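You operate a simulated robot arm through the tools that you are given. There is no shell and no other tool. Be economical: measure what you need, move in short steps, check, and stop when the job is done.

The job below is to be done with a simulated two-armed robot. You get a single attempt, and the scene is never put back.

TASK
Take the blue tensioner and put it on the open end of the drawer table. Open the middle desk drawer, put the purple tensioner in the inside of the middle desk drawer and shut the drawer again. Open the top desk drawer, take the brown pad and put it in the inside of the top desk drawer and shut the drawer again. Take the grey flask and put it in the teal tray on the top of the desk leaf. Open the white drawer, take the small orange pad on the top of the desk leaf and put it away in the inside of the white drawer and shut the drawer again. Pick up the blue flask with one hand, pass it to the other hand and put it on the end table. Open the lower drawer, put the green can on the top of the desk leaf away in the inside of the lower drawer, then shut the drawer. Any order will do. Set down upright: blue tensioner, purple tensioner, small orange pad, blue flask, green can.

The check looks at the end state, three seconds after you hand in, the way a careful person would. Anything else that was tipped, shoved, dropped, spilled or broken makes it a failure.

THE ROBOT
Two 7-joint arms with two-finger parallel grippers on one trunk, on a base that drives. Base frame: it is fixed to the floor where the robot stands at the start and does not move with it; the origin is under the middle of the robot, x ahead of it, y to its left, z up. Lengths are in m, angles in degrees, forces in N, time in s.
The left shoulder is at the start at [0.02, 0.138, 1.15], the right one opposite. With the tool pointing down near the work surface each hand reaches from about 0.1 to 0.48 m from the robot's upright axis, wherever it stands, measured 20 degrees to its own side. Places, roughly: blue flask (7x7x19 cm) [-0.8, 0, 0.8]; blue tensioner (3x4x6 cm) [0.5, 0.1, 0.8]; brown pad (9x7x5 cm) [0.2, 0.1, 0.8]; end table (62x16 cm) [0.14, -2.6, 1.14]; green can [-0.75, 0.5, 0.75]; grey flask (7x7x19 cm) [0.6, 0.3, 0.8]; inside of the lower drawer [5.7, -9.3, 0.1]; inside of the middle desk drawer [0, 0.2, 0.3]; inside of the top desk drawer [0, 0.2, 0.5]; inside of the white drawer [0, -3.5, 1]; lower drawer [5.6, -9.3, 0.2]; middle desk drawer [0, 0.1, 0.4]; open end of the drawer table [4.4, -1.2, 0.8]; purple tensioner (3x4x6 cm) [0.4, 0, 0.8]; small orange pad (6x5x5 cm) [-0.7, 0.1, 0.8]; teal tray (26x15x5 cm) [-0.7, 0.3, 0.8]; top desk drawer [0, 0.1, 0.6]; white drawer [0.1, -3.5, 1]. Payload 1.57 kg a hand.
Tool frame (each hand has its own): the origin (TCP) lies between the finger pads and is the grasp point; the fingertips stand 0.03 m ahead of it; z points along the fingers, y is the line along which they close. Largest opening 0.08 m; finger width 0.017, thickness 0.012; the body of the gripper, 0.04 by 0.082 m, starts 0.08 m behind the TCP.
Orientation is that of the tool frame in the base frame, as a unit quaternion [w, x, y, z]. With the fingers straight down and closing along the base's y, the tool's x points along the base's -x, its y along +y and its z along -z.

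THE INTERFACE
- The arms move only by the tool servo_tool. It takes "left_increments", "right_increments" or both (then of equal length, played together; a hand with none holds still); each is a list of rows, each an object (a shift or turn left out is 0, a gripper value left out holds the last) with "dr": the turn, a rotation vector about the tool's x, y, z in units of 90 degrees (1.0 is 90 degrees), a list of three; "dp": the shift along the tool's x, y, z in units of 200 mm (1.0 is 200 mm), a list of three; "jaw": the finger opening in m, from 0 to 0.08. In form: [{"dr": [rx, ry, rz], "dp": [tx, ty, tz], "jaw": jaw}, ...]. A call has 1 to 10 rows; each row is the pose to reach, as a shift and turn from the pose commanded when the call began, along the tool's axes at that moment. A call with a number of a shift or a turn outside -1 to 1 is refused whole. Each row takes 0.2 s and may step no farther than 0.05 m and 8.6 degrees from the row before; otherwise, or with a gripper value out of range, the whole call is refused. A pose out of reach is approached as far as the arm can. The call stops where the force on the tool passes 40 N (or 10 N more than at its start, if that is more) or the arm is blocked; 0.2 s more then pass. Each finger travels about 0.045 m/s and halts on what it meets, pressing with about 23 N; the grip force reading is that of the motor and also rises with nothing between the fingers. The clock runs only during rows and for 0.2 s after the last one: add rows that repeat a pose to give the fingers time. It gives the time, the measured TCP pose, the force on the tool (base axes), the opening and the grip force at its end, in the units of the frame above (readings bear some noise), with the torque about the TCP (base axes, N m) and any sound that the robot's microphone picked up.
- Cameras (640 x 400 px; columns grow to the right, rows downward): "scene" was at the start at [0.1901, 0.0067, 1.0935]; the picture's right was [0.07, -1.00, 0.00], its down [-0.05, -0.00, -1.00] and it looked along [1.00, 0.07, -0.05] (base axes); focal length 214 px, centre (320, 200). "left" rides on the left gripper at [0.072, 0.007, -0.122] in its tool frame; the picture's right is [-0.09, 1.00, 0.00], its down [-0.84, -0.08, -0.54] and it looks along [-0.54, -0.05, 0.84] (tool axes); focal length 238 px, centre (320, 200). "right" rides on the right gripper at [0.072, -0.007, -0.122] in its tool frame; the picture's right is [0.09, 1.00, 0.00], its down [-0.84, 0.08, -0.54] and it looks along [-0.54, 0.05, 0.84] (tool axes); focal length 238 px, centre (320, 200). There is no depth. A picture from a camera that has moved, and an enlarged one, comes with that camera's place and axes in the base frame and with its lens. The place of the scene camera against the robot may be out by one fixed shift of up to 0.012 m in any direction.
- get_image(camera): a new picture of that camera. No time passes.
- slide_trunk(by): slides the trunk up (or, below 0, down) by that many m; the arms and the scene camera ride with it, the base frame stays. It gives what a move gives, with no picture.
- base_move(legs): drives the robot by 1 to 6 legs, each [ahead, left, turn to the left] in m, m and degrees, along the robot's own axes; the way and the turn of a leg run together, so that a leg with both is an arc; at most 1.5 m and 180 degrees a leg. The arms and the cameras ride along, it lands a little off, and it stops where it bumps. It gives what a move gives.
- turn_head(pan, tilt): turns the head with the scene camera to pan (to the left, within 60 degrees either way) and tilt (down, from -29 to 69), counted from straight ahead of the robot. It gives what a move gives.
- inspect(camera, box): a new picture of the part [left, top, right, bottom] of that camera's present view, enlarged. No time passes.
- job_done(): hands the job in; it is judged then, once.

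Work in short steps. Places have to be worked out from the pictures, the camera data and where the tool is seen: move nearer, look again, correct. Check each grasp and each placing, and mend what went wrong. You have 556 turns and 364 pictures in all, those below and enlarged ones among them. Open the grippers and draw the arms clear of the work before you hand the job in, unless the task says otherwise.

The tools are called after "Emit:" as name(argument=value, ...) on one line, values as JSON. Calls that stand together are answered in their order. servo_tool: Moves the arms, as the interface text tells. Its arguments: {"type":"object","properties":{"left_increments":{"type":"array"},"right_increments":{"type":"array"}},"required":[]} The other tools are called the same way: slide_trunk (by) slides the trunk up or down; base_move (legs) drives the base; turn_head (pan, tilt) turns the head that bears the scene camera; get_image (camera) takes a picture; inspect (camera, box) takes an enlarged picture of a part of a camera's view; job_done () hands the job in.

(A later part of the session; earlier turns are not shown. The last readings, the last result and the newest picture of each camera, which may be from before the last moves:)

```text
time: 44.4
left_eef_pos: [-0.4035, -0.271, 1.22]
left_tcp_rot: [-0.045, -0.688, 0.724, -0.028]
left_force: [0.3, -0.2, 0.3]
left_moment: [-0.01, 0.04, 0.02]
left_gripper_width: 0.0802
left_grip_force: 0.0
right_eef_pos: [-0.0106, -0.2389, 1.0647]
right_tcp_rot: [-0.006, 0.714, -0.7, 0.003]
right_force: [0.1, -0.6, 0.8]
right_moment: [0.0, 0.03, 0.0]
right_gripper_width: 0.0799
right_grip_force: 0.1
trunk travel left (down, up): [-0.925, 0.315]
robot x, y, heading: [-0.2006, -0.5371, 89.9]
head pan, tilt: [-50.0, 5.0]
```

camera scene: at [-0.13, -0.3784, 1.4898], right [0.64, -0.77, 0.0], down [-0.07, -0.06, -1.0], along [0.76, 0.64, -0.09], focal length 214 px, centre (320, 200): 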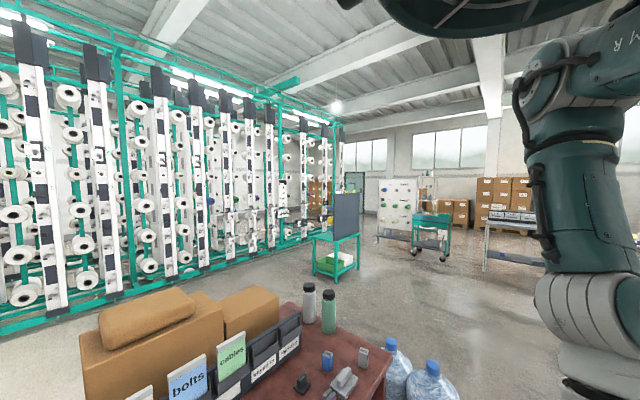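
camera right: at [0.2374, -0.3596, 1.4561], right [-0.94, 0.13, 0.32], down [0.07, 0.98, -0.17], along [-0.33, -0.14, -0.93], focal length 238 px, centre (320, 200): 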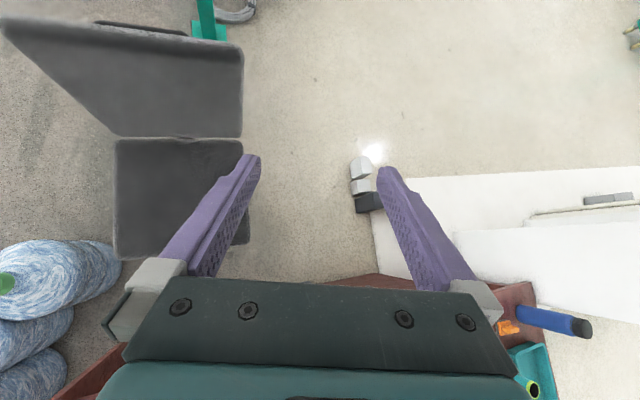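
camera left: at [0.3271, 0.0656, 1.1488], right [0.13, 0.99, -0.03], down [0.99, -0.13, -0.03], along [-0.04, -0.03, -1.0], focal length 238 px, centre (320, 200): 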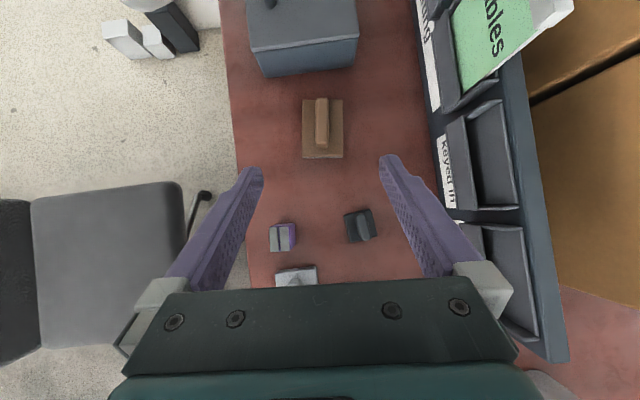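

Good, the right arm now moves freely. Before lowering the trunk I check the clearance on the left side (white block) and the right side (chair).

Emit:
turn_head(pan=60, tilt=45)

Emit:
get_image(camera="scene")

Emit:
turn_head(pan=-60, tilt=30)

Emit:
get_image(camera="scene")

```text
time: 46.2
left_eef_pos: [-0.4022, -0.2719, 1.2211]
left_tcp_rot: [-0.044, -0.688, 0.723, -0.028]
left_force: [0.5, 0.2, 0.1]
left_moment: [0.04, -0.02, 0.0]
left_gripper_width: 0.0802
left_grip_force: 0.1
right_eef_pos: [-0.0093, -0.2384, 1.0652]
right_tcp_rot: [-0.006, 0.714, -0.7, 0.002]
right_force: [0.2, -0.8, -0.2]
right_moment: [0.02, 0.02, 0.0]
right_gripper_width: 0.0798
right_grip_force: 0.0
trunk travel left (down, up): [-0.925, 0.315]
robot x, y, heading: [-0.2023, -0.5353, 89.7]
head pan, tilt: [60.0, 45.0]
```

```text
337 pictures are left
camera scene: at [-0.2708, -0.3965, 1.4268], right [0.5, 0.87, 0.0], down [0.61, -0.35, -0.71], along [-0.61, 0.35, -0.71], focal length 214 px, centre (320, 200)
```

scene: 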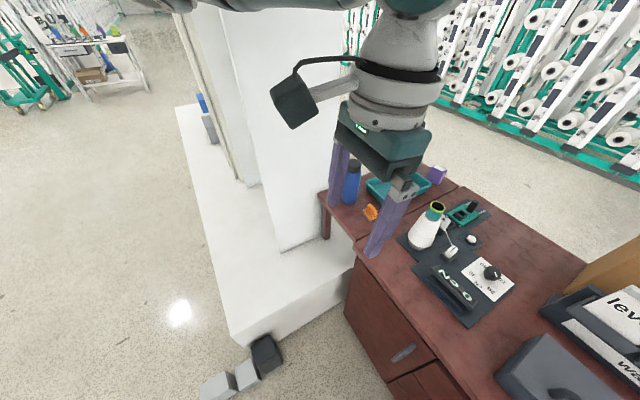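

```text
time: 48.2
left_eef_pos: [-0.4036, -0.2703, 1.2206]
left_tcp_rot: [-0.044, -0.689, 0.723, -0.028]
left_force: [0.0, -0.3, -0.9]
left_moment: [-0.02, 0.01, 0.01]
left_gripper_width: 0.08
left_grip_force: 0.0
right_eef_pos: [-0.01, -0.2398, 1.0647]
right_tcp_rot: [-0.005, 0.713, -0.701, 0.002]
right_force: [0.1, -1.1, 0.1]
right_moment: [-0.01, -0.05, 0.0]
right_gripper_width: 0.0798
right_grip_force: 0.1
trunk travel left (down, up): [-0.925, 0.315]
robot x, y, heading: [-0.2003, -0.5383, 90.0]
head pan, tilt: [-60.0, 30.0]
```

```text
336 pictures are left
camera scene: at [-0.1221, -0.3921, 1.4494], right [0.5, -0.87, 0.0], down [-0.43, -0.25, -0.87], along [0.75, 0.43, -0.5], focal length 214 px, centre (320, 200)
```

scene: 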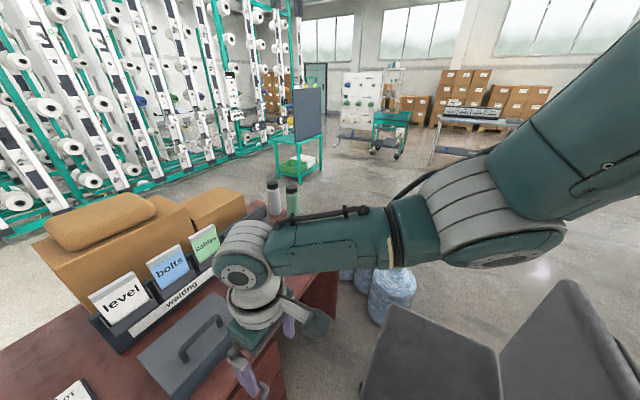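

The pillar is well clear (x≈−1.1) and the right elbow clears the chair. To grip the handle bars firmly, I roll the right hand 90° so the fingers close vertically.

Emit:
servo_tool(right_increments=[{"dr": [0, 0, 0.09], "dp": [-0.04, 0, 0]}, {"dr": [0, 0, 0.18], "dp": [-0.08, 0, 0]}, {"dr": [0, 0, 0.27], "dp": [-0.12, 0, 0]}, {"dr": [0, 0, 0.36], "dp": [-0.16, 0, 0]}, {"dr": [0, 0, 0.45], "dp": [-0.2, 0, 0]}, {"dr": [0, 0, 0.54], "dp": [-0.25, 0, 0]}, {"dr": [0, 0, 0.63], "dp": [-0.3, 0, 0]}, {"dr": [0, 0, 0.72], "dp": [-0.35, 0, 0]}, {"dr": [0, 0, 0.81], "dp": [-0.4, 0, 0]}, {"dr": [0, 0, 0.9], "dp": [-0.45, 0, 0]}])

Emit:
servo_tool(right_increments=[{"dr": [0, 0, 0.05]}, {"dr": [0, 0, 0.12]}])

```text
time: 50.5
left_eef_pos: [-0.4034, -0.2705, 1.2214]
left_tcp_rot: [-0.045, -0.689, 0.723, -0.027]
left_force: [0.4, -0.2, -0.2]
left_moment: [0.02, 0.0, -0.01]
left_gripper_width: 0.08
left_grip_force: 0.1
right_eef_pos: [-0.0109, -0.1507, 1.0682]
right_tcp_rot: [0.005, -0.087, 0.996, 0.003]
right_force: [0.0, -1.3, 0.7]
right_moment: [0.0, -0.01, -0.02]
right_gripper_width: 0.08
right_grip_force: 0.1
trunk travel left (down, up): [-0.925, 0.315]
robot x, y, heading: [-0.2038, -0.5362, 89.9]
head pan, tilt: [-60.0, 30.0]
```

```text
time: 51.0
left_eef_pos: [-0.4026, -0.2701, 1.222]
left_tcp_rot: [-0.044, -0.688, 0.723, -0.028]
left_force: [0.0, 0.1, -0.3]
left_moment: [-0.03, -0.02, 0.03]
left_gripper_width: 0.08
left_grip_force: 0.1
right_eef_pos: [-0.0107, -0.15, 1.0673]
right_tcp_rot: [0.006, 0.007, 1.0, 0.002]
right_force: [-0.1, -0.2, 0.2]
right_moment: [0.02, 0.01, -0.02]
right_gripper_width: 0.0802
right_grip_force: 0.0
trunk travel left (down, up): [-0.925, 0.315]
robot x, y, heading: [-0.1972, -0.5376, 90.1]
head pan, tilt: [-60.0, 30.0]
```

Fingers now close along world y. Now pitch the hand up to about 30° below horizontal, pointing at the desk.

Emit:
servo_tool(right_increments=[{"dr": [-0.08, 0, 0]}, {"dr": [-0.16, 0, 0]}, {"dr": [-0.24, 0, 0]}, {"dr": [-0.32, 0, 0]}, {"dr": [-0.4, 0, 0]}, {"dr": [-0.48, 0, 0]}, {"dr": [-0.56, 0, 0]}, {"dr": [-0.64, 0, 0]}, {"dr": [-0.7, 0, 0]}])

Emit:
get_image(camera="scene")

```text
time: 53.0
left_eef_pos: [-0.4021, -0.2701, 1.2215]
left_tcp_rot: [-0.044, -0.688, 0.723, -0.028]
left_force: [-0.7, 0.8, 0.3]
left_moment: [-0.01, 0.0, 0.04]
left_gripper_width: 0.0799
left_grip_force: 0.1
right_eef_pos: [-0.0114, -0.1509, 1.0675]
right_tcp_rot: [0.009, 0.002, 0.851, 0.524]
right_force: [-1.0, -1.0, -0.4]
right_moment: [-0.03, 0.0, -0.02]
right_gripper_width: 0.0801
right_grip_force: 0.2
trunk travel left (down, up): [-0.925, 0.315]
robot x, y, heading: [-0.2013, -0.5353, 90.0]
head pan, tilt: [-60.0, 30.0]
```

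```text
335 pictures are left
camera scene: at [-0.1221, -0.3922, 1.4494], right [0.5, -0.87, 0.0], down [-0.43, -0.25, -0.87], along [0.75, 0.43, -0.5], focal length 214 px, centre (320, 200)
```

scene: 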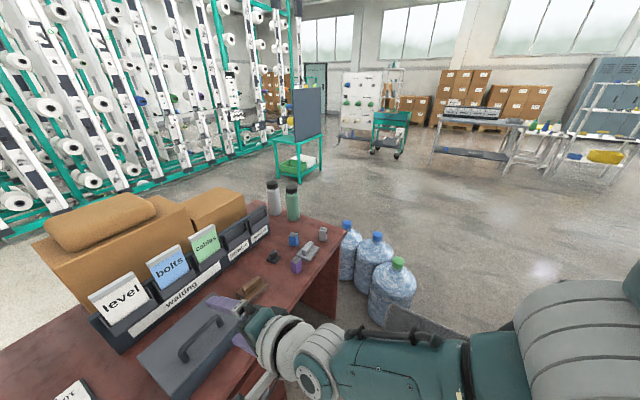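

Now step the base back a little and left (away from the chair), then lower the trunk to bring the hand level with the middle handle.

Emit:
base_move(legs=[[-0.07, 0.12, 0]])

Emit:
turn_head(pan=-60, tilt=45)

Emit:
slide_trunk(by=-0.3)

Emit:
get_image(camera="scene")

Emit:
get_image(camera="right")

```text
time: 54.4
left_eef_pos: [-0.5197, -0.3385, 1.2213]
left_tcp_rot: [-0.044, -0.688, 0.724, -0.028]
left_force: [0.0, 0.5, 0.1]
left_moment: [0.01, -0.01, -0.01]
left_gripper_width: 0.0799
left_grip_force: 0.1
right_eef_pos: [-0.1284, -0.2193, 1.0675]
right_tcp_rot: [0.008, 0.004, 0.851, 0.525]
right_force: [0.1, 1.2, 0.3]
right_moment: [0.0, -0.02, 0.04]
right_gripper_width: 0.0801
right_grip_force: 0.1
trunk travel left (down, up): [-0.925, 0.315]
robot x, y, heading: [-0.3152, -0.6084, 89.9]
head pan, tilt: [-60.0, 30.0]
```

```text
time: 55.1
left_eef_pos: [-0.52, -0.3393, 1.2209]
left_tcp_rot: [-0.045, -0.687, 0.724, -0.027]
left_force: [0.1, -0.2, 0.5]
left_moment: [0.0, -0.03, -0.01]
left_gripper_width: 0.0798
left_grip_force: 0.2
right_eef_pos: [-0.1285, -0.219, 1.0681]
right_tcp_rot: [0.009, 0.003, 0.851, 0.525]
right_force: [-0.1, 0.0, -0.3]
right_moment: [0.0, 0.01, 0.03]
right_gripper_width: 0.08
right_grip_force: 0.1
trunk travel left (down, up): [-0.925, 0.315]
robot x, y, heading: [-0.3173, -0.6029, 89.9]
head pan, tilt: [-60.0, 45.0]
```

```text
time: 58.1
left_eef_pos: [-0.5201, -0.3389, 0.9213]
left_tcp_rot: [-0.045, -0.687, 0.724, -0.027]
left_force: [0.1, -0.3, -0.5]
left_moment: [0.0, -0.01, 0.0]
left_gripper_width: 0.0804
left_grip_force: 0.0
right_eef_pos: [-0.1275, -0.2196, 0.7684]
right_tcp_rot: [0.008, 0.003, 0.852, 0.524]
right_force: [-0.4, 0.6, -0.4]
right_moment: [-0.04, -0.03, 0.01]
right_gripper_width: 0.0801
right_grip_force: 0.1
trunk travel left (down, up): [-0.625, 0.615]
robot x, y, heading: [-0.3173, -0.6053, 89.7]
head pan, tilt: [-60.0, 45.0]
```

```text
334 pictures are left
camera scene: at [-0.2473, -0.4652, 1.1268], right [0.5, -0.87, 0.0], down [-0.61, -0.35, -0.71], along [0.61, 0.35, -0.71], focal length 214 px, centre (320, 200)
```

scene: 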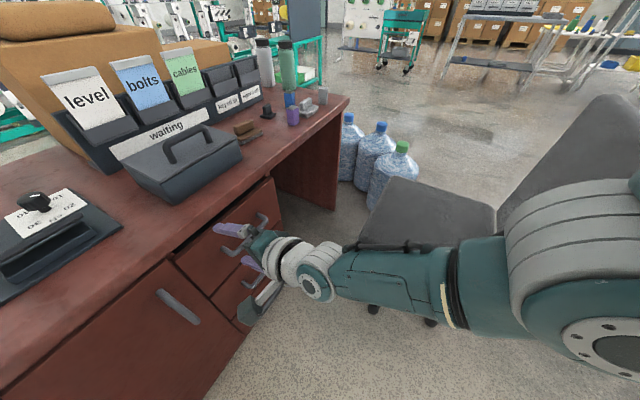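

```text
333 pictures are left
camera right: at [-0.2002, -0.3287, 0.815], right [-0.1, 0.45, 0.89], down [0.83, -0.46, 0.32], along [0.55, 0.77, -0.33], focal length 238 px, centre (320, 200)
```

right: 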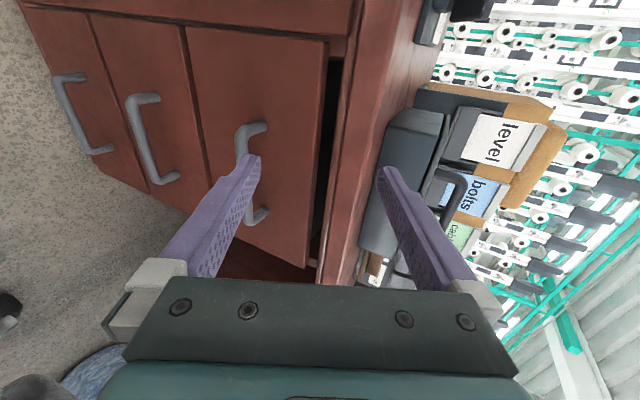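

Handles measured: bars near (−0.04, −0.125), z≈0.62 and 0.40. Lower the trunk more, then shift the hand to the middle handle's line with jaw half open.

Emit:
slide_trunk(by=-0.3)

Emit:
servo_tool(right_increments=[{"dp": [-0.15, 0, 0], "jaw": 0.06}, {"dp": [-0.3, 0, 0]}, {"dp": [-0.44, 0, 0]}])

Emit:
get_image(camera="right")

Emit:
get_image(camera="scene")

```text
time: 61.1
left_eef_pos: [-0.5192, -0.3397, 0.6198]
left_tcp_rot: [-0.045, -0.688, 0.724, -0.028]
left_force: [0.1, -0.3, 0.4]
left_moment: [-0.01, -0.01, 0.0]
left_gripper_width: 0.0802
left_grip_force: 0.1
right_eef_pos: [-0.128, -0.2182, 0.4663]
right_tcp_rot: [0.008, 0.004, 0.851, 0.525]
right_force: [-0.1, 0.4, -0.1]
right_moment: [0.03, 0.03, -0.03]
right_gripper_width: 0.0801
right_grip_force: 0.0
trunk travel left (down, up): [-0.325, 0.915]
robot x, y, heading: [-0.3182, -0.6098, 89.7]
head pan, tilt: [-60.0, 45.0]
```

```text
time: 61.9
left_eef_pos: [-0.5182, -0.3386, 0.6198]
left_tcp_rot: [-0.044, -0.688, 0.724, -0.028]
left_force: [-0.7, -0.1, 0.9]
left_moment: [-0.02, -0.03, 0.0]
left_gripper_width: 0.0801
left_grip_force: 0.0
right_eef_pos: [-0.0354, -0.2199, 0.4701]
right_tcp_rot: [0.009, 0.003, 0.851, 0.525]
right_force: [0.5, -0.5, -0.1]
right_moment: [0.0, 0.02, 0.01]
right_gripper_width: 0.0598
right_grip_force: 0.0
trunk travel left (down, up): [-0.325, 0.915]
robot x, y, heading: [-0.3149, -0.6052, 89.8]
head pan, tilt: [-60.0, 45.0]
```

```text
332 pictures are left
camera right: at [-0.1082, -0.3294, 0.5173], right [-0.1, 0.45, 0.89], down [0.83, -0.46, 0.32], along [0.55, 0.77, -0.33], focal length 238 px, centre (320, 200)
```

right: 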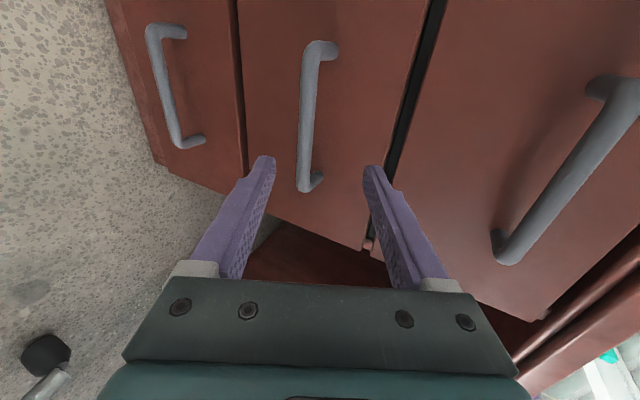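

```text
331 pictures are left
camera scene: at [-0.2464, -0.4649, 0.8269], right [0.5, -0.87, 0.0], down [-0.61, -0.35, -0.71], along [0.61, 0.35, -0.71], focal length 214 px, centre (320, 200)
```

scene: 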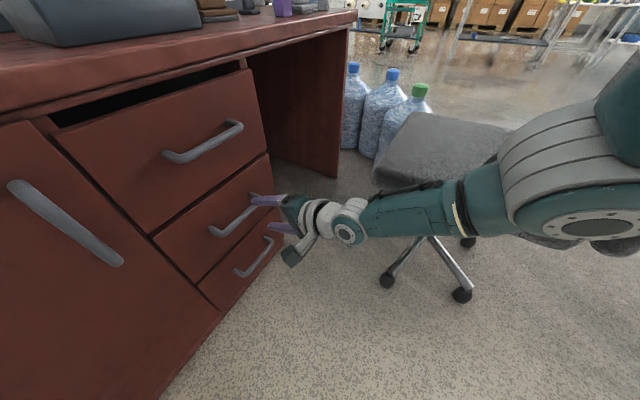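

The middle bar measures at about (−0.04, −0.125, 0.407). I advance the half-open fingers onto it along the tool axis.

Emit:
servo_tool(right_increments=[{"dp": [0, -0.034, 0.05], "jaw": 0.045}, {"dp": [0, -0.068, 0.12]}, {"dp": [0, -0.068, 0.2]}, {"dp": [0, -0.068, 0.28]}, {"dp": [0, -0.068, 0.36]}, {"dp": [0, -0.068, 0.43]}, {"dp": [0, -0.068, 0.49]}])

Emit:
get_image(camera="right")

```text
time: 63.5
left_eef_pos: [-0.5207, -0.3389, 0.6212]
left_tcp_rot: [-0.045, -0.687, 0.724, -0.028]
left_force: [-0.7, -0.2, 0.2]
left_moment: [-0.03, 0.02, 0.03]
left_gripper_width: 0.08
left_grip_force: 0.1
right_eef_pos: [-0.0645, -0.173, 0.4663]
right_tcp_rot: [0.008, 0.003, 0.851, 0.526]
right_force: [-0.1, 0.4, 0.4]
right_moment: [-0.04, -0.01, -0.07]
right_gripper_width: 0.0452
right_grip_force: 0.0
right hand out of reach, approached as far as the arm can: row 3, 4, 5, 6, 7
trunk travel left (down, up): [-0.325, 0.915]
robot x, y, heading: [-0.3165, -0.6061, 89.7]
head pan, tilt: [-60.0, 45.0]
```

```text
330 pictures are left
camera right: at [-0.136, -0.2827, 0.5144], right [-0.1, 0.45, 0.89], down [0.83, -0.46, 0.32], along [0.55, 0.77, -0.33], focal length 238 px, centre (320, 200)
```

right: 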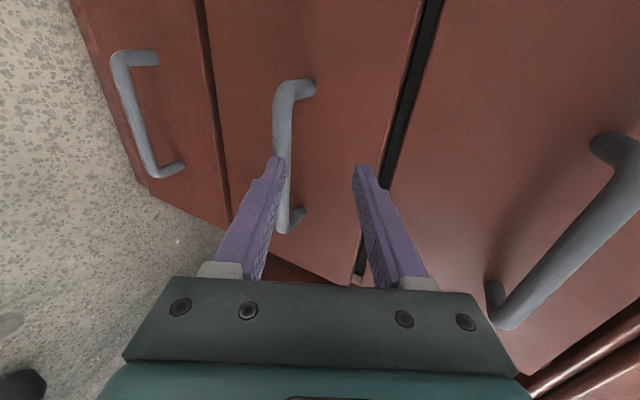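

The arm is at full stretch. I finish the approach with the trunk (down 5 cm) and base (ahead ~4 cm, right 3 cm).

Emit:
slide_trunk(by=-0.053)

Emit:
base_move(legs=[[0.036, -0.025, 0]])

Emit:
get_image(camera="right")

```text
time: 64.5
left_eef_pos: [-0.5188, -0.3394, 0.5678]
left_tcp_rot: [-0.044, -0.688, 0.724, -0.028]
left_force: [0.0, -1.0, 1.0]
left_moment: [0.03, -0.01, -0.04]
left_gripper_width: 0.0799
left_grip_force: 0.0
right_eef_pos: [-0.0616, -0.1739, 0.4143]
right_tcp_rot: [0.007, 0.003, 0.851, 0.525]
right_force: [0.7, -0.5, -0.7]
right_moment: [0.01, 0.0, 0.01]
right_gripper_width: 0.0447
right_grip_force: 0.0
trunk travel left (down, up): [-0.272, 0.968]
robot x, y, heading: [-0.3144, -0.6029, 89.9]
head pan, tilt: [-60.0, 45.0]
```

```text
time: 65.4
left_eef_pos: [-0.4959, -0.3045, 0.5677]
left_tcp_rot: [-0.045, -0.688, 0.724, -0.028]
left_force: [0.4, 0.2, 0.1]
left_moment: [0.0, 0.01, -0.01]
left_gripper_width: 0.0801
left_grip_force: 0.1
right_eef_pos: [-0.0387, -0.1378, 0.412]
right_tcp_rot: [0.007, 0.002, 0.851, 0.524]
right_force: [-0.3, -0.1, 0.8]
right_moment: [-0.04, 0.0, 0.03]
right_gripper_width: 0.045
right_grip_force: 0.0
trunk travel left (down, up): [-0.272, 0.968]
robot x, y, heading: [-0.294, -0.5658, 89.7]
head pan, tilt: [-60.0, 45.0]
```

```text
329 pictures are left
camera right: at [-0.1108, -0.2489, 0.461], right [-0.1, 0.45, 0.89], down [0.83, -0.46, 0.32], along [0.55, 0.77, -0.33], focal length 238 px, centre (320, 200)
```

right: 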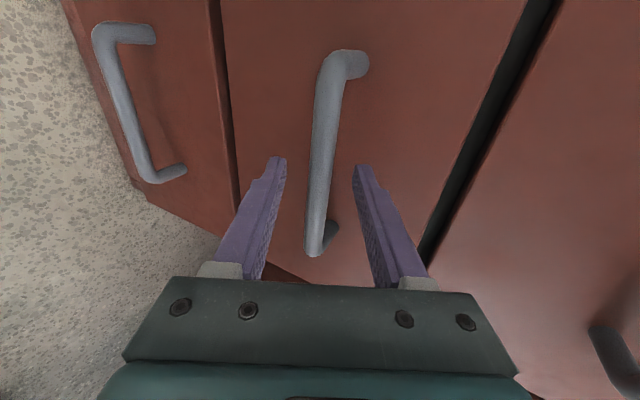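

The bar sits between the fingers. Close the gripper.

Emit:
servo_tool(right_increments=[{"jaw": 0.0}, {"jaw": 0.0}, {"jaw": 0.0}, {"jaw": 0.0}, {"jaw": 0.0}])

Emit:
get_image(camera="right")

```text
time: 66.6
left_eef_pos: [-0.4948, -0.3048, 0.5688]
left_tcp_rot: [-0.046, -0.688, 0.724, -0.028]
left_force: [0.6, -0.3, 0.2]
left_moment: [-0.02, -0.01, 0.02]
left_gripper_width: 0.0801
left_grip_force: 0.0
right_eef_pos: [-0.0391, -0.1383, 0.4131]
right_tcp_rot: [0.007, 0.003, 0.851, 0.525]
right_force: [-2.3, -2.7, 6.4]
right_moment: [0.12, 0.07, 0.2]
right_gripper_width: 0.0156
right_grip_force: 31.6
trunk travel left (down, up): [-0.272, 0.968]
robot x, y, heading: [-0.2958, -0.5694, 89.7]
head pan, tilt: [-60.0, 45.0]
```

```text
328 pictures are left
camera right: at [-0.1109, -0.2487, 0.4613], right [-0.1, 0.45, 0.89], down [0.83, -0.46, 0.32], along [0.55, 0.77, -0.33], focal length 238 px, centre (320, 200)
```

right: 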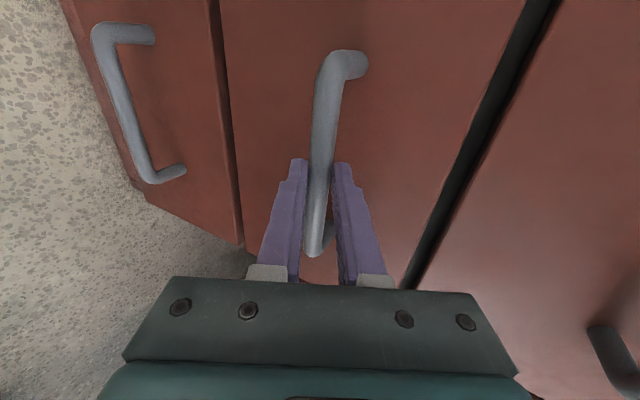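

Gripped (15.6 mm, 31 N). Pull the drawer open by backing the base 12 cm.

Emit:
base_move(legs=[[-0.12, 0, 0]])

Emit:
get_image(camera="scene")

```text
time: 67.8
left_eef_pos: [-0.4968, -0.4285, 0.5685]
left_tcp_rot: [-0.044, -0.69, 0.722, -0.028]
left_force: [-0.3, -0.5, -0.6]
left_moment: [0.01, 0.01, -0.03]
left_gripper_width: 0.08
left_grip_force: 0.1
right_eef_pos: [-0.0387, -0.2609, 0.4152]
right_tcp_rot: [0.007, 0.0, 0.851, 0.525]
right_force: [1.9, 0.5, 2.7]
right_moment: [-0.11, -0.11, -0.5]
right_gripper_width: 0.0158
right_grip_force: 31.7
trunk travel left (down, up): [-0.272, 0.968]
robot x, y, heading: [-0.2956, -0.692, 90.5]
head pan, tilt: [-60.0, 45.0]
```

```text
327 pictures are left
camera scene: at [-0.2222, -0.5532, 0.7739], right [0.5, -0.86, 0.0], down [-0.61, -0.36, -0.71], along [0.61, 0.36, -0.71], focal length 214 px, centre (320, 200)
```

scene: 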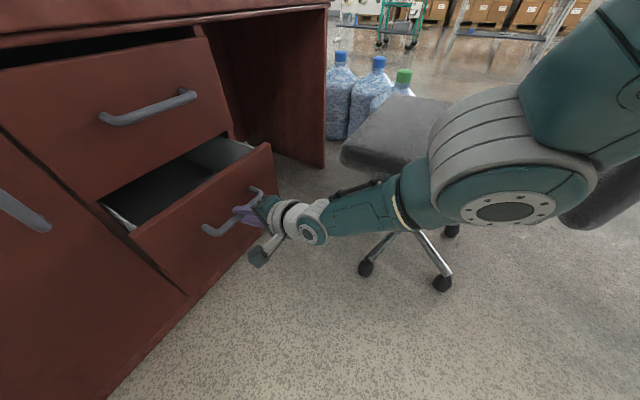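

Drawer is coming out. Another 11 cm.

Emit:
base_move(legs=[[-0.11, 0, 0]])

Emit:
get_image(camera="scene")

```text
time: 69.0
left_eef_pos: [-0.496, -0.5395, 0.5674]
left_tcp_rot: [-0.045, -0.69, 0.722, -0.028]
left_force: [-0.6, 0.1, -1.2]
left_moment: [0.01, -0.01, -0.01]
left_gripper_width: 0.0803
left_grip_force: 0.1
right_eef_pos: [-0.0391, -0.3713, 0.4139]
right_tcp_rot: [0.008, 0.0, 0.851, 0.525]
right_force: [1.2, 0.5, 4.7]
right_moment: [-0.15, 0.0, -0.27]
right_gripper_width: 0.0159
right_grip_force: 31.8
trunk travel left (down, up): [-0.272, 0.968]
robot x, y, heading: [-0.2947, -0.806, 90.4]
head pan, tilt: [-60.0, 45.0]
```

```text
326 pictures are left
camera scene: at [-0.2222, -0.6637, 0.7739], right [0.5, -0.86, 0.0], down [-0.61, -0.36, -0.71], along [0.61, 0.36, -0.71], focal length 214 px, centre (320, 200)
```

scene: 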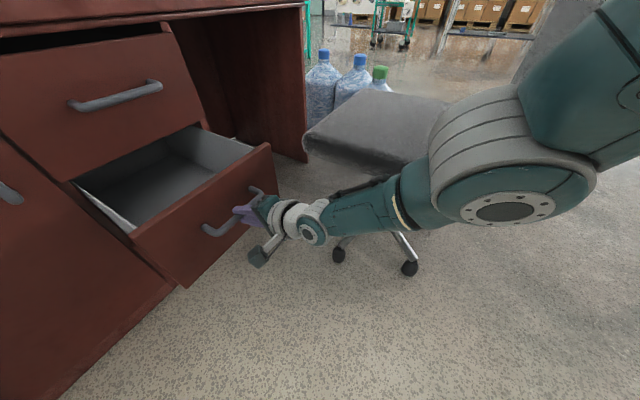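

Open by ~23 cm. Release the handle and back off.

Emit:
servo_tool(right_increments=[{"jaw": 0.045}, {"jaw": 0.045}, {"jaw": 0.045}, {"jaw": 0.045}])

Emit:
base_move(legs=[[-0.1, 0, 0]])

Emit:
get_image(camera="scene")

Emit:
get_image(camera="right")

```text
time: 70.0
left_eef_pos: [-0.4959, -0.5396, 0.5672]
left_tcp_rot: [-0.045, -0.69, 0.721, -0.028]
left_force: [0.5, -0.4, 0.0]
left_moment: [0.0, -0.02, 0.01]
left_gripper_width: 0.0801
left_grip_force: 0.1
right_eef_pos: [-0.0385, -0.3719, 0.4129]
right_tcp_rot: [0.007, 0.0, 0.851, 0.525]
right_force: [0.7, 0.5, 0.2]
right_moment: [0.03, 0.0, 0.02]
right_gripper_width: 0.045
right_grip_force: 0.0
trunk travel left (down, up): [-0.272, 0.968]
robot x, y, heading: [-0.2943, -0.8054, 90.2]
head pan, tilt: [-60.0, 45.0]
```

```text
time: 71.2
left_eef_pos: [-0.4961, -0.64, 0.5694]
left_tcp_rot: [-0.044, -0.69, 0.722, -0.028]
left_force: [-0.1, 0.4, -0.1]
left_moment: [0.03, 0.02, -0.02]
left_gripper_width: 0.0798
left_grip_force: 0.2
right_eef_pos: [-0.0384, -0.4728, 0.415]
right_tcp_rot: [0.008, 0.001, 0.851, 0.525]
right_force: [-0.2, -0.3, -0.1]
right_moment: [0.03, 0.02, 0.01]
right_gripper_width: 0.0449
right_grip_force: 0.0
trunk travel left (down, up): [-0.272, 0.968]
robot x, y, heading: [-0.2926, -0.908, 90.1]
head pan, tilt: [-60.0, 45.0]
```

```text
325 pictures are left
camera scene: at [-0.2222, -0.7653, 0.7738], right [0.5, -0.87, 0.0], down [-0.61, -0.35, -0.71], along [0.61, 0.35, -0.71], focal length 214 px, centre (320, 200)
```

scene: 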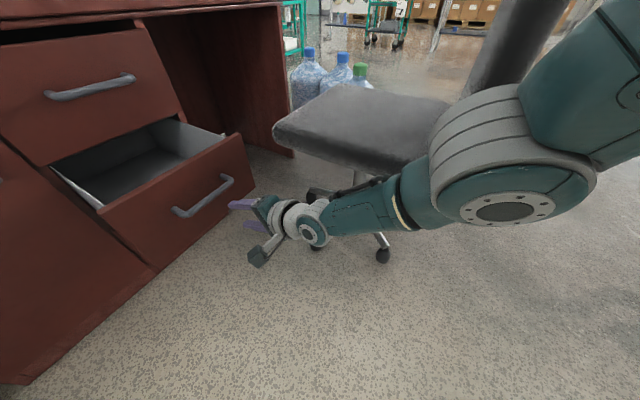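

```text
324 pictures are left
camera right: at [-0.1103, -0.5833, 0.4614], right [-0.1, 0.45, 0.89], down [0.83, -0.46, 0.32], along [0.55, 0.77, -0.33], focal length 238 px, centre (320, 200)
```

right: 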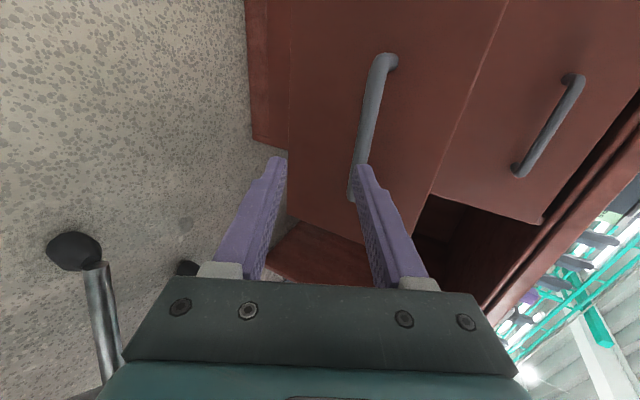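

Drawer stays open. Now raise the trunk and bring the right hand back to straight-down for picking.

Emit:
slide_trunk(by=0.7)

Emit:
servo_tool(right_increments=[{"dr": [0.08, 0, 0], "jaw": 0.08}, {"dr": [0.16, 0, 0]}, {"dr": [0.24, 0, 0]}, {"dr": [0.32, 0, 0]}, {"dr": [0.4, 0, 0]}, {"dr": [0.48, 0, 0]}, {"dr": [0.56, 0, 0]}, {"dr": [0.64, 0, 0]}, {"dr": [0.705, 0, 0]}])

Emit:
servo_tool(right_increments=[{"dr": [0, 0, -0.09]}, {"dr": [0, 0, -0.18]}, {"dr": [0, 0, -0.27]}, {"dr": [0, 0, -0.36]}, {"dr": [0, 0, -0.45]}, {"dr": [0, 0, -0.54]}, {"dr": [0, 0, -0.63]}, {"dr": [0, 0, -0.72]}, {"dr": [0, 0, -0.81]}, {"dr": [0, 0, -0.9]}])

Emit:
servo_tool(right_increments=[{"dr": [0, 0, -0.05]}, {"dr": [0, 0, -0.1]}])

```text
refused: 0.7 is not a number from -0.4 to 0.4
```

```text
time: 73.2
left_eef_pos: [-0.4964, -0.6409, 0.5681]
left_tcp_rot: [-0.044, -0.69, 0.722, -0.028]
left_force: [0.3, -0.9, 1.1]
left_moment: [0.02, 0.01, -0.05]
left_gripper_width: 0.0801
left_grip_force: 0.0
right_eef_pos: [-0.0369, -0.5077, 0.433]
right_tcp_rot: [0.006, 0.005, 1.0, 0.002]
right_force: [-0.6, 0.2, 0.7]
right_moment: [-0.01, 0.01, -0.03]
right_gripper_width: 0.08
right_grip_force: 0.1
right hand out of reach, approached as far as the arm can: row 8, 9
trunk travel left (down, up): [-0.272, 0.968]
robot x, y, heading: [-0.2929, -0.9048, 90.0]
head pan, tilt: [-60.0, 45.0]
```

```text
time: 75.4
left_eef_pos: [-0.4956, -0.6409, 0.5686]
left_tcp_rot: [-0.045, -0.689, 0.722, -0.028]
left_force: [0.1, 0.8, -0.2]
left_moment: [-0.01, -0.04, 0.02]
left_gripper_width: 0.0799
left_grip_force: 0.1
right_eef_pos: [-0.0377, -0.5064, 0.4332]
right_tcp_rot: [0.004, -0.646, 0.763, -0.003]
right_force: [-0.3, -0.4, -0.9]
right_moment: [0.02, 0.01, 0.03]
right_gripper_width: 0.0799
right_grip_force: 0.1
trunk travel left (down, up): [-0.272, 0.968]
robot x, y, heading: [-0.2907, -0.9052, 89.9]
head pan, tilt: [-60.0, 45.0]
```

```text
time: 76.0
left_eef_pos: [-0.4961, -0.642, 0.5677]
left_tcp_rot: [-0.045, -0.69, 0.722, -0.029]
left_force: [0.0, 0.6, -0.2]
left_moment: [0.06, -0.01, -0.01]
left_gripper_width: 0.0799
left_grip_force: 0.1
right_eef_pos: [-0.0381, -0.5054, 0.4341]
right_tcp_rot: [0.003, -0.704, 0.711, -0.004]
right_force: [-0.3, 0.2, -0.9]
right_moment: [0.0, 0.0, 0.02]
right_gripper_width: 0.08
right_grip_force: 0.1
trunk travel left (down, up): [-0.272, 0.968]
robot x, y, heading: [-0.2897, -0.9084, 89.7]
head pan, tilt: [-60.0, 45.0]
```

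Both hands are straight down. Raise the trunk in two steps, then drive to a spot where the purple tensioner is in the right hand's range.

Emit:
slide_trunk(by=0.4)

Emit:
slide_trunk(by=0.2)

Emit:
base_move(legs=[[0.5, 0, 0], [0, -0.34, 0]])

Emit:
turn_head(pan=-20, tilt=50)

Emit:
get_image(camera="scene")

```text
time: 79.8
left_eef_pos: [-0.4949, -0.6395, 0.9681]
left_tcp_rot: [-0.044, -0.689, 0.723, -0.027]
left_force: [0.1, 0.4, -0.3]
left_moment: [-0.01, 0.0, 0.02]
left_gripper_width: 0.0796
left_grip_force: 0.2
right_eef_pos: [-0.037, -0.5051, 0.8332]
right_tcp_rot: [0.003, -0.703, 0.711, -0.005]
right_force: [0.4, 0.4, 0.7]
right_moment: [-0.02, -0.04, -0.06]
right_gripper_width: 0.0801
right_grip_force: 0.0
trunk travel left (down, up): [-0.672, 0.568]
robot x, y, heading: [-0.2933, -0.9047, 90.1]
head pan, tilt: [-60.0, 45.0]
```

```text
time: 82.0
left_eef_pos: [-0.4951, -0.6412, 1.169]
left_tcp_rot: [-0.045, -0.689, 0.722, -0.028]
left_force: [-0.1, -0.2, -0.5]
left_moment: [-0.02, -0.01, 0.01]
left_gripper_width: 0.08
left_grip_force: 0.0
right_eef_pos: [-0.0365, -0.5071, 1.0333]
right_tcp_rot: [0.003, -0.703, 0.711, -0.005]
right_force: [0.0, -0.4, -0.1]
right_moment: [-0.01, -0.02, 0.01]
right_gripper_width: 0.0798
right_grip_force: 0.1
trunk travel left (down, up): [-0.872, 0.368]
robot x, y, heading: [-0.2935, -0.9089, 90.0]
head pan, tilt: [-60.0, 45.0]
```

```text
time: 86.7
left_eef_pos: [-0.1697, -0.138, 1.1684]
left_tcp_rot: [-0.045, -0.692, 0.72, -0.027]
left_force: [0.1, 0.1, 0.5]
left_moment: [0.01, -0.01, 0.01]
left_gripper_width: 0.08
left_grip_force: 0.1
right_eef_pos: [0.2881, 0.0004, 1.0337]
right_tcp_rot: [0.002, -0.706, 0.708, -0.004]
right_force: [0.8, -0.8, -0.1]
right_moment: [-0.01, 0.02, 0.03]
right_gripper_width: 0.0797
right_grip_force: 0.0
trunk travel left (down, up): [-0.872, 0.368]
robot x, y, heading: [0.0374, -0.3997, 90.3]
head pan, tilt: [-60.0, 45.0]
```

```text
time: 87.8
left_eef_pos: [-0.169, -0.1381, 1.1682]
left_tcp_rot: [-0.044, -0.692, 0.72, -0.028]
left_force: [-0.2, 0.6, 0.1]
left_moment: [0.0, 0.0, -0.01]
left_gripper_width: 0.0799
left_grip_force: 0.0
right_eef_pos: [0.2883, -0.0003, 1.033]
right_tcp_rot: [0.004, -0.706, 0.708, -0.005]
right_force: [-0.9, 0.0, 0.4]
right_moment: [0.0, 0.02, 0.0]
right_gripper_width: 0.0799
right_grip_force: 0.1
trunk travel left (down, up): [-0.872, 0.368]
robot x, y, heading: [0.0359, -0.4029, 90.4]
head pan, tilt: [-20.0, 50.0]
```

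```text
323 pictures are left
camera scene: at [0.0604, -0.23, 1.3669], right [0.94, -0.34, 0.0], down [-0.26, -0.72, -0.64], along [0.22, 0.61, -0.77], focal length 214 px, centre (320, 200)
```

scene: 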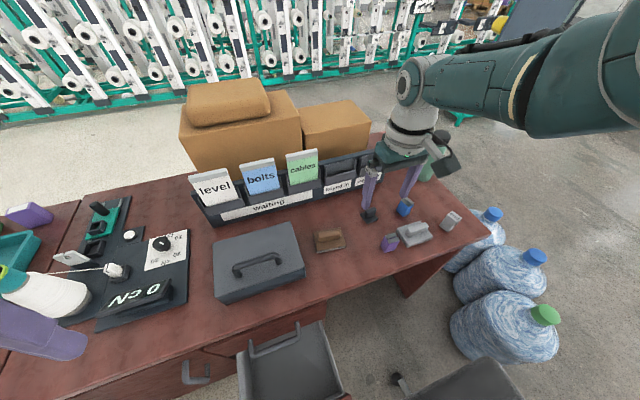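

The purple tensioner measures at about (0.37, 0.00). Shift the base right 8 cm so the right hand is over it, and look with the hand camera.

Emit:
base_move(legs=[[0, -0.085, 0]])

Emit:
get_image(camera="right")

```text
time: 88.9
left_eef_pos: [-0.0843, -0.1364, 1.1675]
left_tcp_rot: [-0.044, -0.692, 0.72, -0.029]
left_force: [-0.5, -0.2, 0.2]
left_moment: [-0.01, -0.01, 0.02]
left_gripper_width: 0.08
left_grip_force: 0.0
right_eef_pos: [0.3718, 0.0002, 1.0331]
right_tcp_rot: [0.003, -0.706, 0.708, -0.004]
right_force: [0.5, 0.0, 0.6]
right_moment: [-0.01, 0.01, 0.0]
right_gripper_width: 0.0801
right_grip_force: 0.0
trunk travel left (down, up): [-0.872, 0.368]
robot x, y, heading: [0.1186, -0.4015, 90.4]
head pan, tilt: [-20.0, 50.0]
```

```text
322 pictures are left
camera right: at [0.3803, -0.0705, 1.1551], right [-1.0, -0.09, -0.01], down [-0.08, 0.84, 0.54], along [-0.04, 0.54, -0.84], focal length 238 px, centre (320, 200)
```

right: 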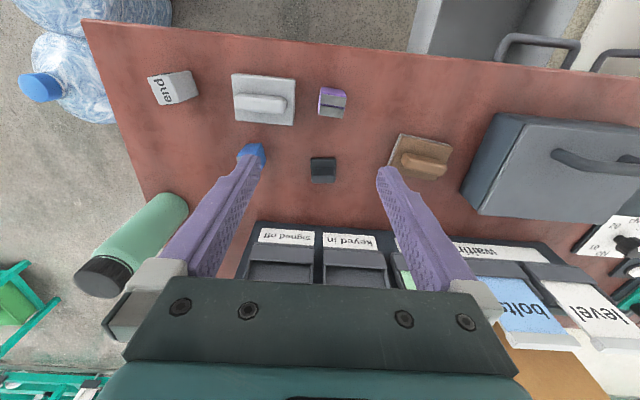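

The purple one stands about 3.5 cm clear of the grey pad. Lower the trunk 18 cm, narrow the jaw, then look again.

Emit:
slide_trunk(by=-0.15)

Emit:
servo_tool(right_increments=[{"dp": [0.03, 0.055, 0], "jaw": 0.06}, {"dp": [0.03, 0.055, 0]}])

Emit:
get_image(camera="right")

```text
time: 90.6
left_eef_pos: [-0.0839, -0.137, 1.0196]
left_tcp_rot: [-0.044, -0.692, 0.72, -0.029]
left_force: [0.2, -0.4, 0.2]
left_moment: [0.03, 0.01, -0.01]
left_gripper_width: 0.0801
left_grip_force: 0.0
right_eef_pos: [0.3735, 0.0011, 0.8839]
right_tcp_rot: [0.004, -0.707, 0.708, -0.004]
right_force: [0.2, 0.4, -0.1]
right_moment: [0.02, -0.04, 0.0]
right_gripper_width: 0.0801
right_grip_force: 0.1
trunk travel left (down, up): [-0.722, 0.518]
robot x, y, heading: [0.123, -0.4014, 90.8]
head pan, tilt: [-20.0, 50.0]
```

```text
time: 91.2
left_eef_pos: [-0.0831, -0.1375, 1.0184]
left_tcp_rot: [-0.044, -0.692, 0.72, -0.028]
left_force: [0.5, -0.2, -1.0]
left_moment: [0.01, 0.03, 0.01]
left_gripper_width: 0.0799
left_grip_force: 0.1
right_eef_pos: [0.3621, -0.006, 0.8811]
right_tcp_rot: [0.003, -0.706, 0.708, -0.005]
right_force: [-0.3, 0.5, -0.3]
right_moment: [0.03, 0.01, -0.01]
right_gripper_width: 0.0599
right_grip_force: 0.1
trunk travel left (down, up): [-0.722, 0.518]
robot x, y, heading: [0.1251, -0.3993, 90.8]
head pan, tilt: [-20.0, 50.0]
```

```text
321 pictures are left
camera right: at [0.3702, -0.0771, 1.0046], right [-1.0, -0.09, -0.01], down [-0.08, 0.84, 0.54], along [-0.04, 0.54, -0.84], focal length 238 px, centre (320, 200)
```

right: 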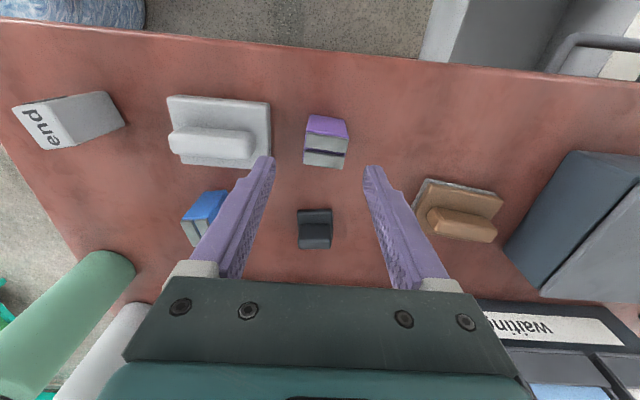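

The hand is aligned over the tensioner's top. Descend 9 cm to straddle it.

Emit:
servo_tool(right_increments=[{"dp": [0, 0, 0.12]}, {"dp": [0, 0, 0.24]}, {"dp": [0, 0, 0.34]}, {"dp": [0, 0, 0.4]}, {"dp": [0, 0, 0.44]}])

Emit:
get_image(camera="right")

```text
time: 92.4
left_eef_pos: [-0.0846, -0.1367, 1.0188]
left_tcp_rot: [-0.043, -0.693, 0.719, -0.029]
left_force: [-0.1, -0.3, 0.2]
left_moment: [0.03, -0.01, -0.03]
left_gripper_width: 0.08
left_grip_force: 0.0
right_eef_pos: [0.3592, -0.0341, 0.8334]
right_tcp_rot: [0.002, -0.707, 0.707, -0.005]
right_force: [0.5, 0.7, -0.3]
right_moment: [0.02, 0.01, 0.03]
right_gripper_width: 0.0601
right_grip_force: 0.0
right hand out of reach, approached as far as the arm can: row 1, 2, 3, 4, 5
trunk travel left (down, up): [-0.722, 0.518]
robot x, y, heading: [0.1192, -0.4039, 90.5]
head pan, tilt: [-20.0, 50.0]
```

```text
320 pictures are left
camera right: at [0.3662, -0.1052, 0.9548], right [-1.0, -0.09, -0.01], down [-0.08, 0.84, 0.54], along [-0.04, 0.54, -0.84], focal length 238 px, centre (320, 200)
```

right: 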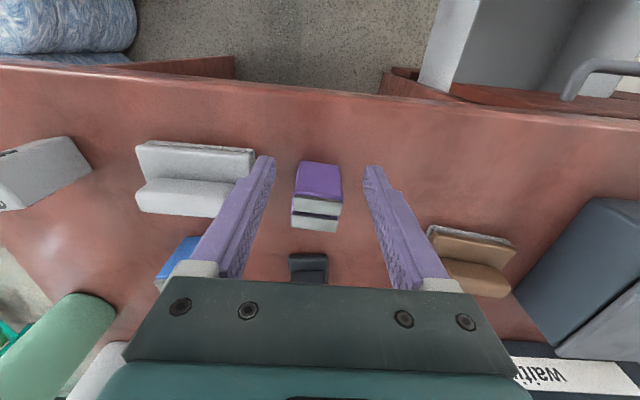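

The arm was at full stretch and slid back without touching. I raise the hand relative to the shoulder, then let the base and trunk bring it in.

Emit:
servo_tool(right_increments=[{"dp": [0, 0, -0.15]}, {"dp": [0, 0, -0.3]}, {"dp": [0, 0, -0.45]}, {"dp": [0, 0, -0.6]}])

Emit:
slide_trunk(by=-0.08)

```text
time: 93.4
left_eef_pos: [-0.0841, -0.1364, 1.0182]
left_tcp_rot: [-0.044, -0.692, 0.72, -0.028]
left_force: [-0.8, -0.4, -0.2]
left_moment: [0.01, -0.02, 0.01]
left_gripper_width: 0.0804
left_grip_force: 0.1
right_eef_pos: [0.3585, -0.0311, 0.9524]
right_tcp_rot: [0.003, -0.706, 0.708, -0.005]
right_force: [-0.5, -1.3, 0.6]
right_moment: [-0.05, 0.0, -0.02]
right_gripper_width: 0.0601
right_grip_force: 0.1
trunk travel left (down, up): [-0.722, 0.518]
robot x, y, heading: [0.1207, -0.4029, 90.0]
head pan, tilt: [-20.0, 50.0]
```

```text
time: 94.6
left_eef_pos: [-0.0836, -0.138, 0.9387]
left_tcp_rot: [-0.044, -0.692, 0.72, -0.028]
left_force: [1.0, 0.4, 0.2]
left_moment: [-0.01, 0.03, 0.01]
left_gripper_width: 0.0802
left_grip_force: 0.1
right_eef_pos: [0.3601, -0.0312, 0.8735]
right_tcp_rot: [0.003, -0.706, 0.708, -0.005]
right_force: [-0.7, 1.4, -0.7]
right_moment: [-0.02, -0.04, 0.0]
right_gripper_width: 0.0601
right_grip_force: 0.1
trunk travel left (down, up): [-0.642, 0.598]
robot x, y, heading: [0.1262, -0.4078, 90.7]
head pan, tilt: [-20.0, 50.0]
```

Now align forward with the arm and descend using the trunk.

Emit:
servo_tool(right_increments=[{"dp": [-0.06, 0, 0]}, {"dp": [-0.125, -0.008, 0]}, {"dp": [-0.125, -0.008, 0]}])

Emit:
slide_trunk(by=-0.04)

Emit:
get_image(camera="right")

```text
time: 95.4
left_eef_pos: [-0.0847, -0.1373, 0.9379]
left_tcp_rot: [-0.044, -0.692, 0.72, -0.029]
left_force: [-0.9, 0.0, 0.6]
left_moment: [0.02, 0.02, -0.02]
left_gripper_width: 0.0802
left_grip_force: 0.1
right_eef_pos: [0.3617, -0.0064, 0.8728]
right_tcp_rot: [0.003, -0.707, 0.708, -0.005]
right_force: [0.8, -0.2, -0.4]
right_moment: [-0.04, -0.01, 0.03]
right_gripper_width: 0.0597
right_grip_force: 0.0
trunk travel left (down, up): [-0.642, 0.598]
robot x, y, heading: [0.1215, -0.4019, 90.5]
head pan, tilt: [-20.0, 50.0]
```

```text
time: 96.2
left_eef_pos: [-0.0834, -0.1363, 0.8974]
left_tcp_rot: [-0.045, -0.692, 0.72, -0.028]
left_force: [-0.4, -0.4, 0.1]
left_moment: [-0.01, 0.0, -0.01]
left_gripper_width: 0.0801
left_grip_force: 0.1
right_eef_pos: [0.3618, -0.0062, 0.8328]
right_tcp_rot: [0.003, -0.706, 0.708, -0.004]
right_force: [0.3, -0.7, -0.2]
right_moment: [-0.02, -0.01, -0.02]
right_gripper_width: 0.0599
right_grip_force: 0.1
trunk travel left (down, up): [-0.602, 0.638]
robot x, y, heading: [0.1199, -0.4019, 90.3]
head pan, tilt: [-20.0, 50.0]
```

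```text
319 pictures are left
camera right: at [0.3681, -0.0765, 0.9545], right [-1.0, -0.09, -0.01], down [-0.08, 0.84, 0.54], along [-0.04, 0.54, -0.84], focal length 238 px, centre (320, 200)
```

right: 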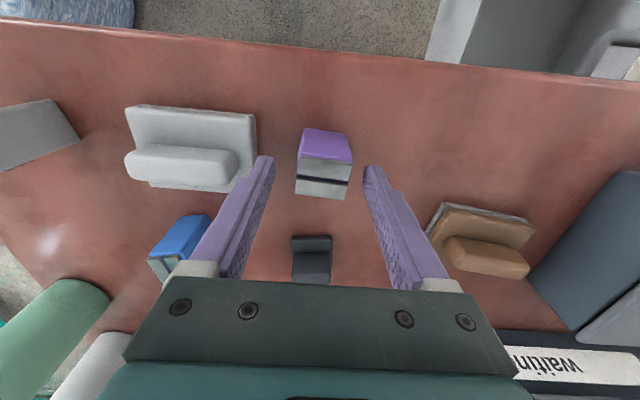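

Well centred between the fingers. Lower 4 cm more and close.

Emit:
slide_trunk(by=-0.042)

Emit:
servo_tool(right_increments=[{"jaw": 0.0}, {"jaw": 0.0}, {"jaw": 0.0}, {"jaw": 0.0}, {"jaw": 0.0}])

Emit:
get_image(camera="right")

```text
time: 97.1
left_eef_pos: [-0.0837, -0.1369, 0.8574]
left_tcp_rot: [-0.044, -0.692, 0.72, -0.028]
left_force: [-0.3, 0.3, 0.3]
left_moment: [-0.02, -0.03, -0.02]
left_gripper_width: 0.0797
left_grip_force: 0.0
right_eef_pos: [0.3609, -0.0055, 0.7908]
right_tcp_rot: [0.003, -0.706, 0.708, -0.004]
right_force: [0.3, 0.5, -0.1]
right_moment: [0.03, -0.04, -0.02]
right_gripper_width: 0.0602
right_grip_force: 0.1
trunk travel left (down, up): [-0.56, 0.68]
robot x, y, heading: [0.1204, -0.4003, 90.5]
head pan, tilt: [-20.0, 50.0]
```

```text
time: 98.3
left_eef_pos: [-0.0847, -0.1375, 0.8565]
left_tcp_rot: [-0.044, -0.692, 0.72, -0.028]
left_force: [-0.3, -0.2, 1.0]
left_moment: [0.01, 0.01, -0.01]
left_gripper_width: 0.0801
left_grip_force: 0.2
right_eef_pos: [0.3609, -0.0066, 0.7911]
right_tcp_rot: [0.003, -0.706, 0.708, -0.004]
right_force: [0.5, 0.4, -0.5]
right_moment: [0.02, 0.02, 0.03]
right_gripper_width: 0.0356
right_grip_force: 23.1
trunk travel left (down, up): [-0.56, 0.68]
robot x, y, heading: [0.1185, -0.3996, 90.4]
head pan, tilt: [-20.0, 50.0]
```

```text
318 pictures are left
camera right: at [0.3681, -0.0766, 0.9125], right [-1.0, -0.09, -0.01], down [-0.08, 0.84, 0.54], along [-0.04, 0.54, -0.84], focal length 238 px, centre (320, 200)
```

right: 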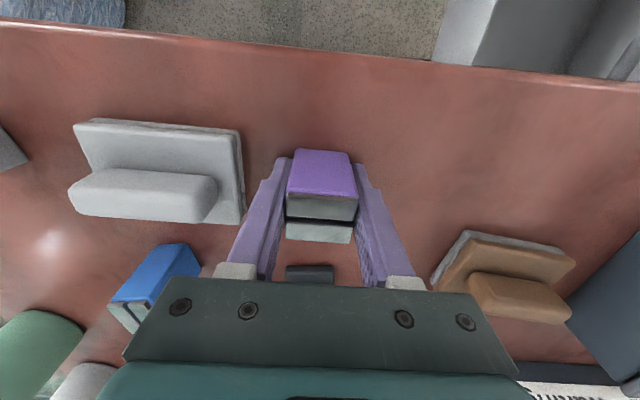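

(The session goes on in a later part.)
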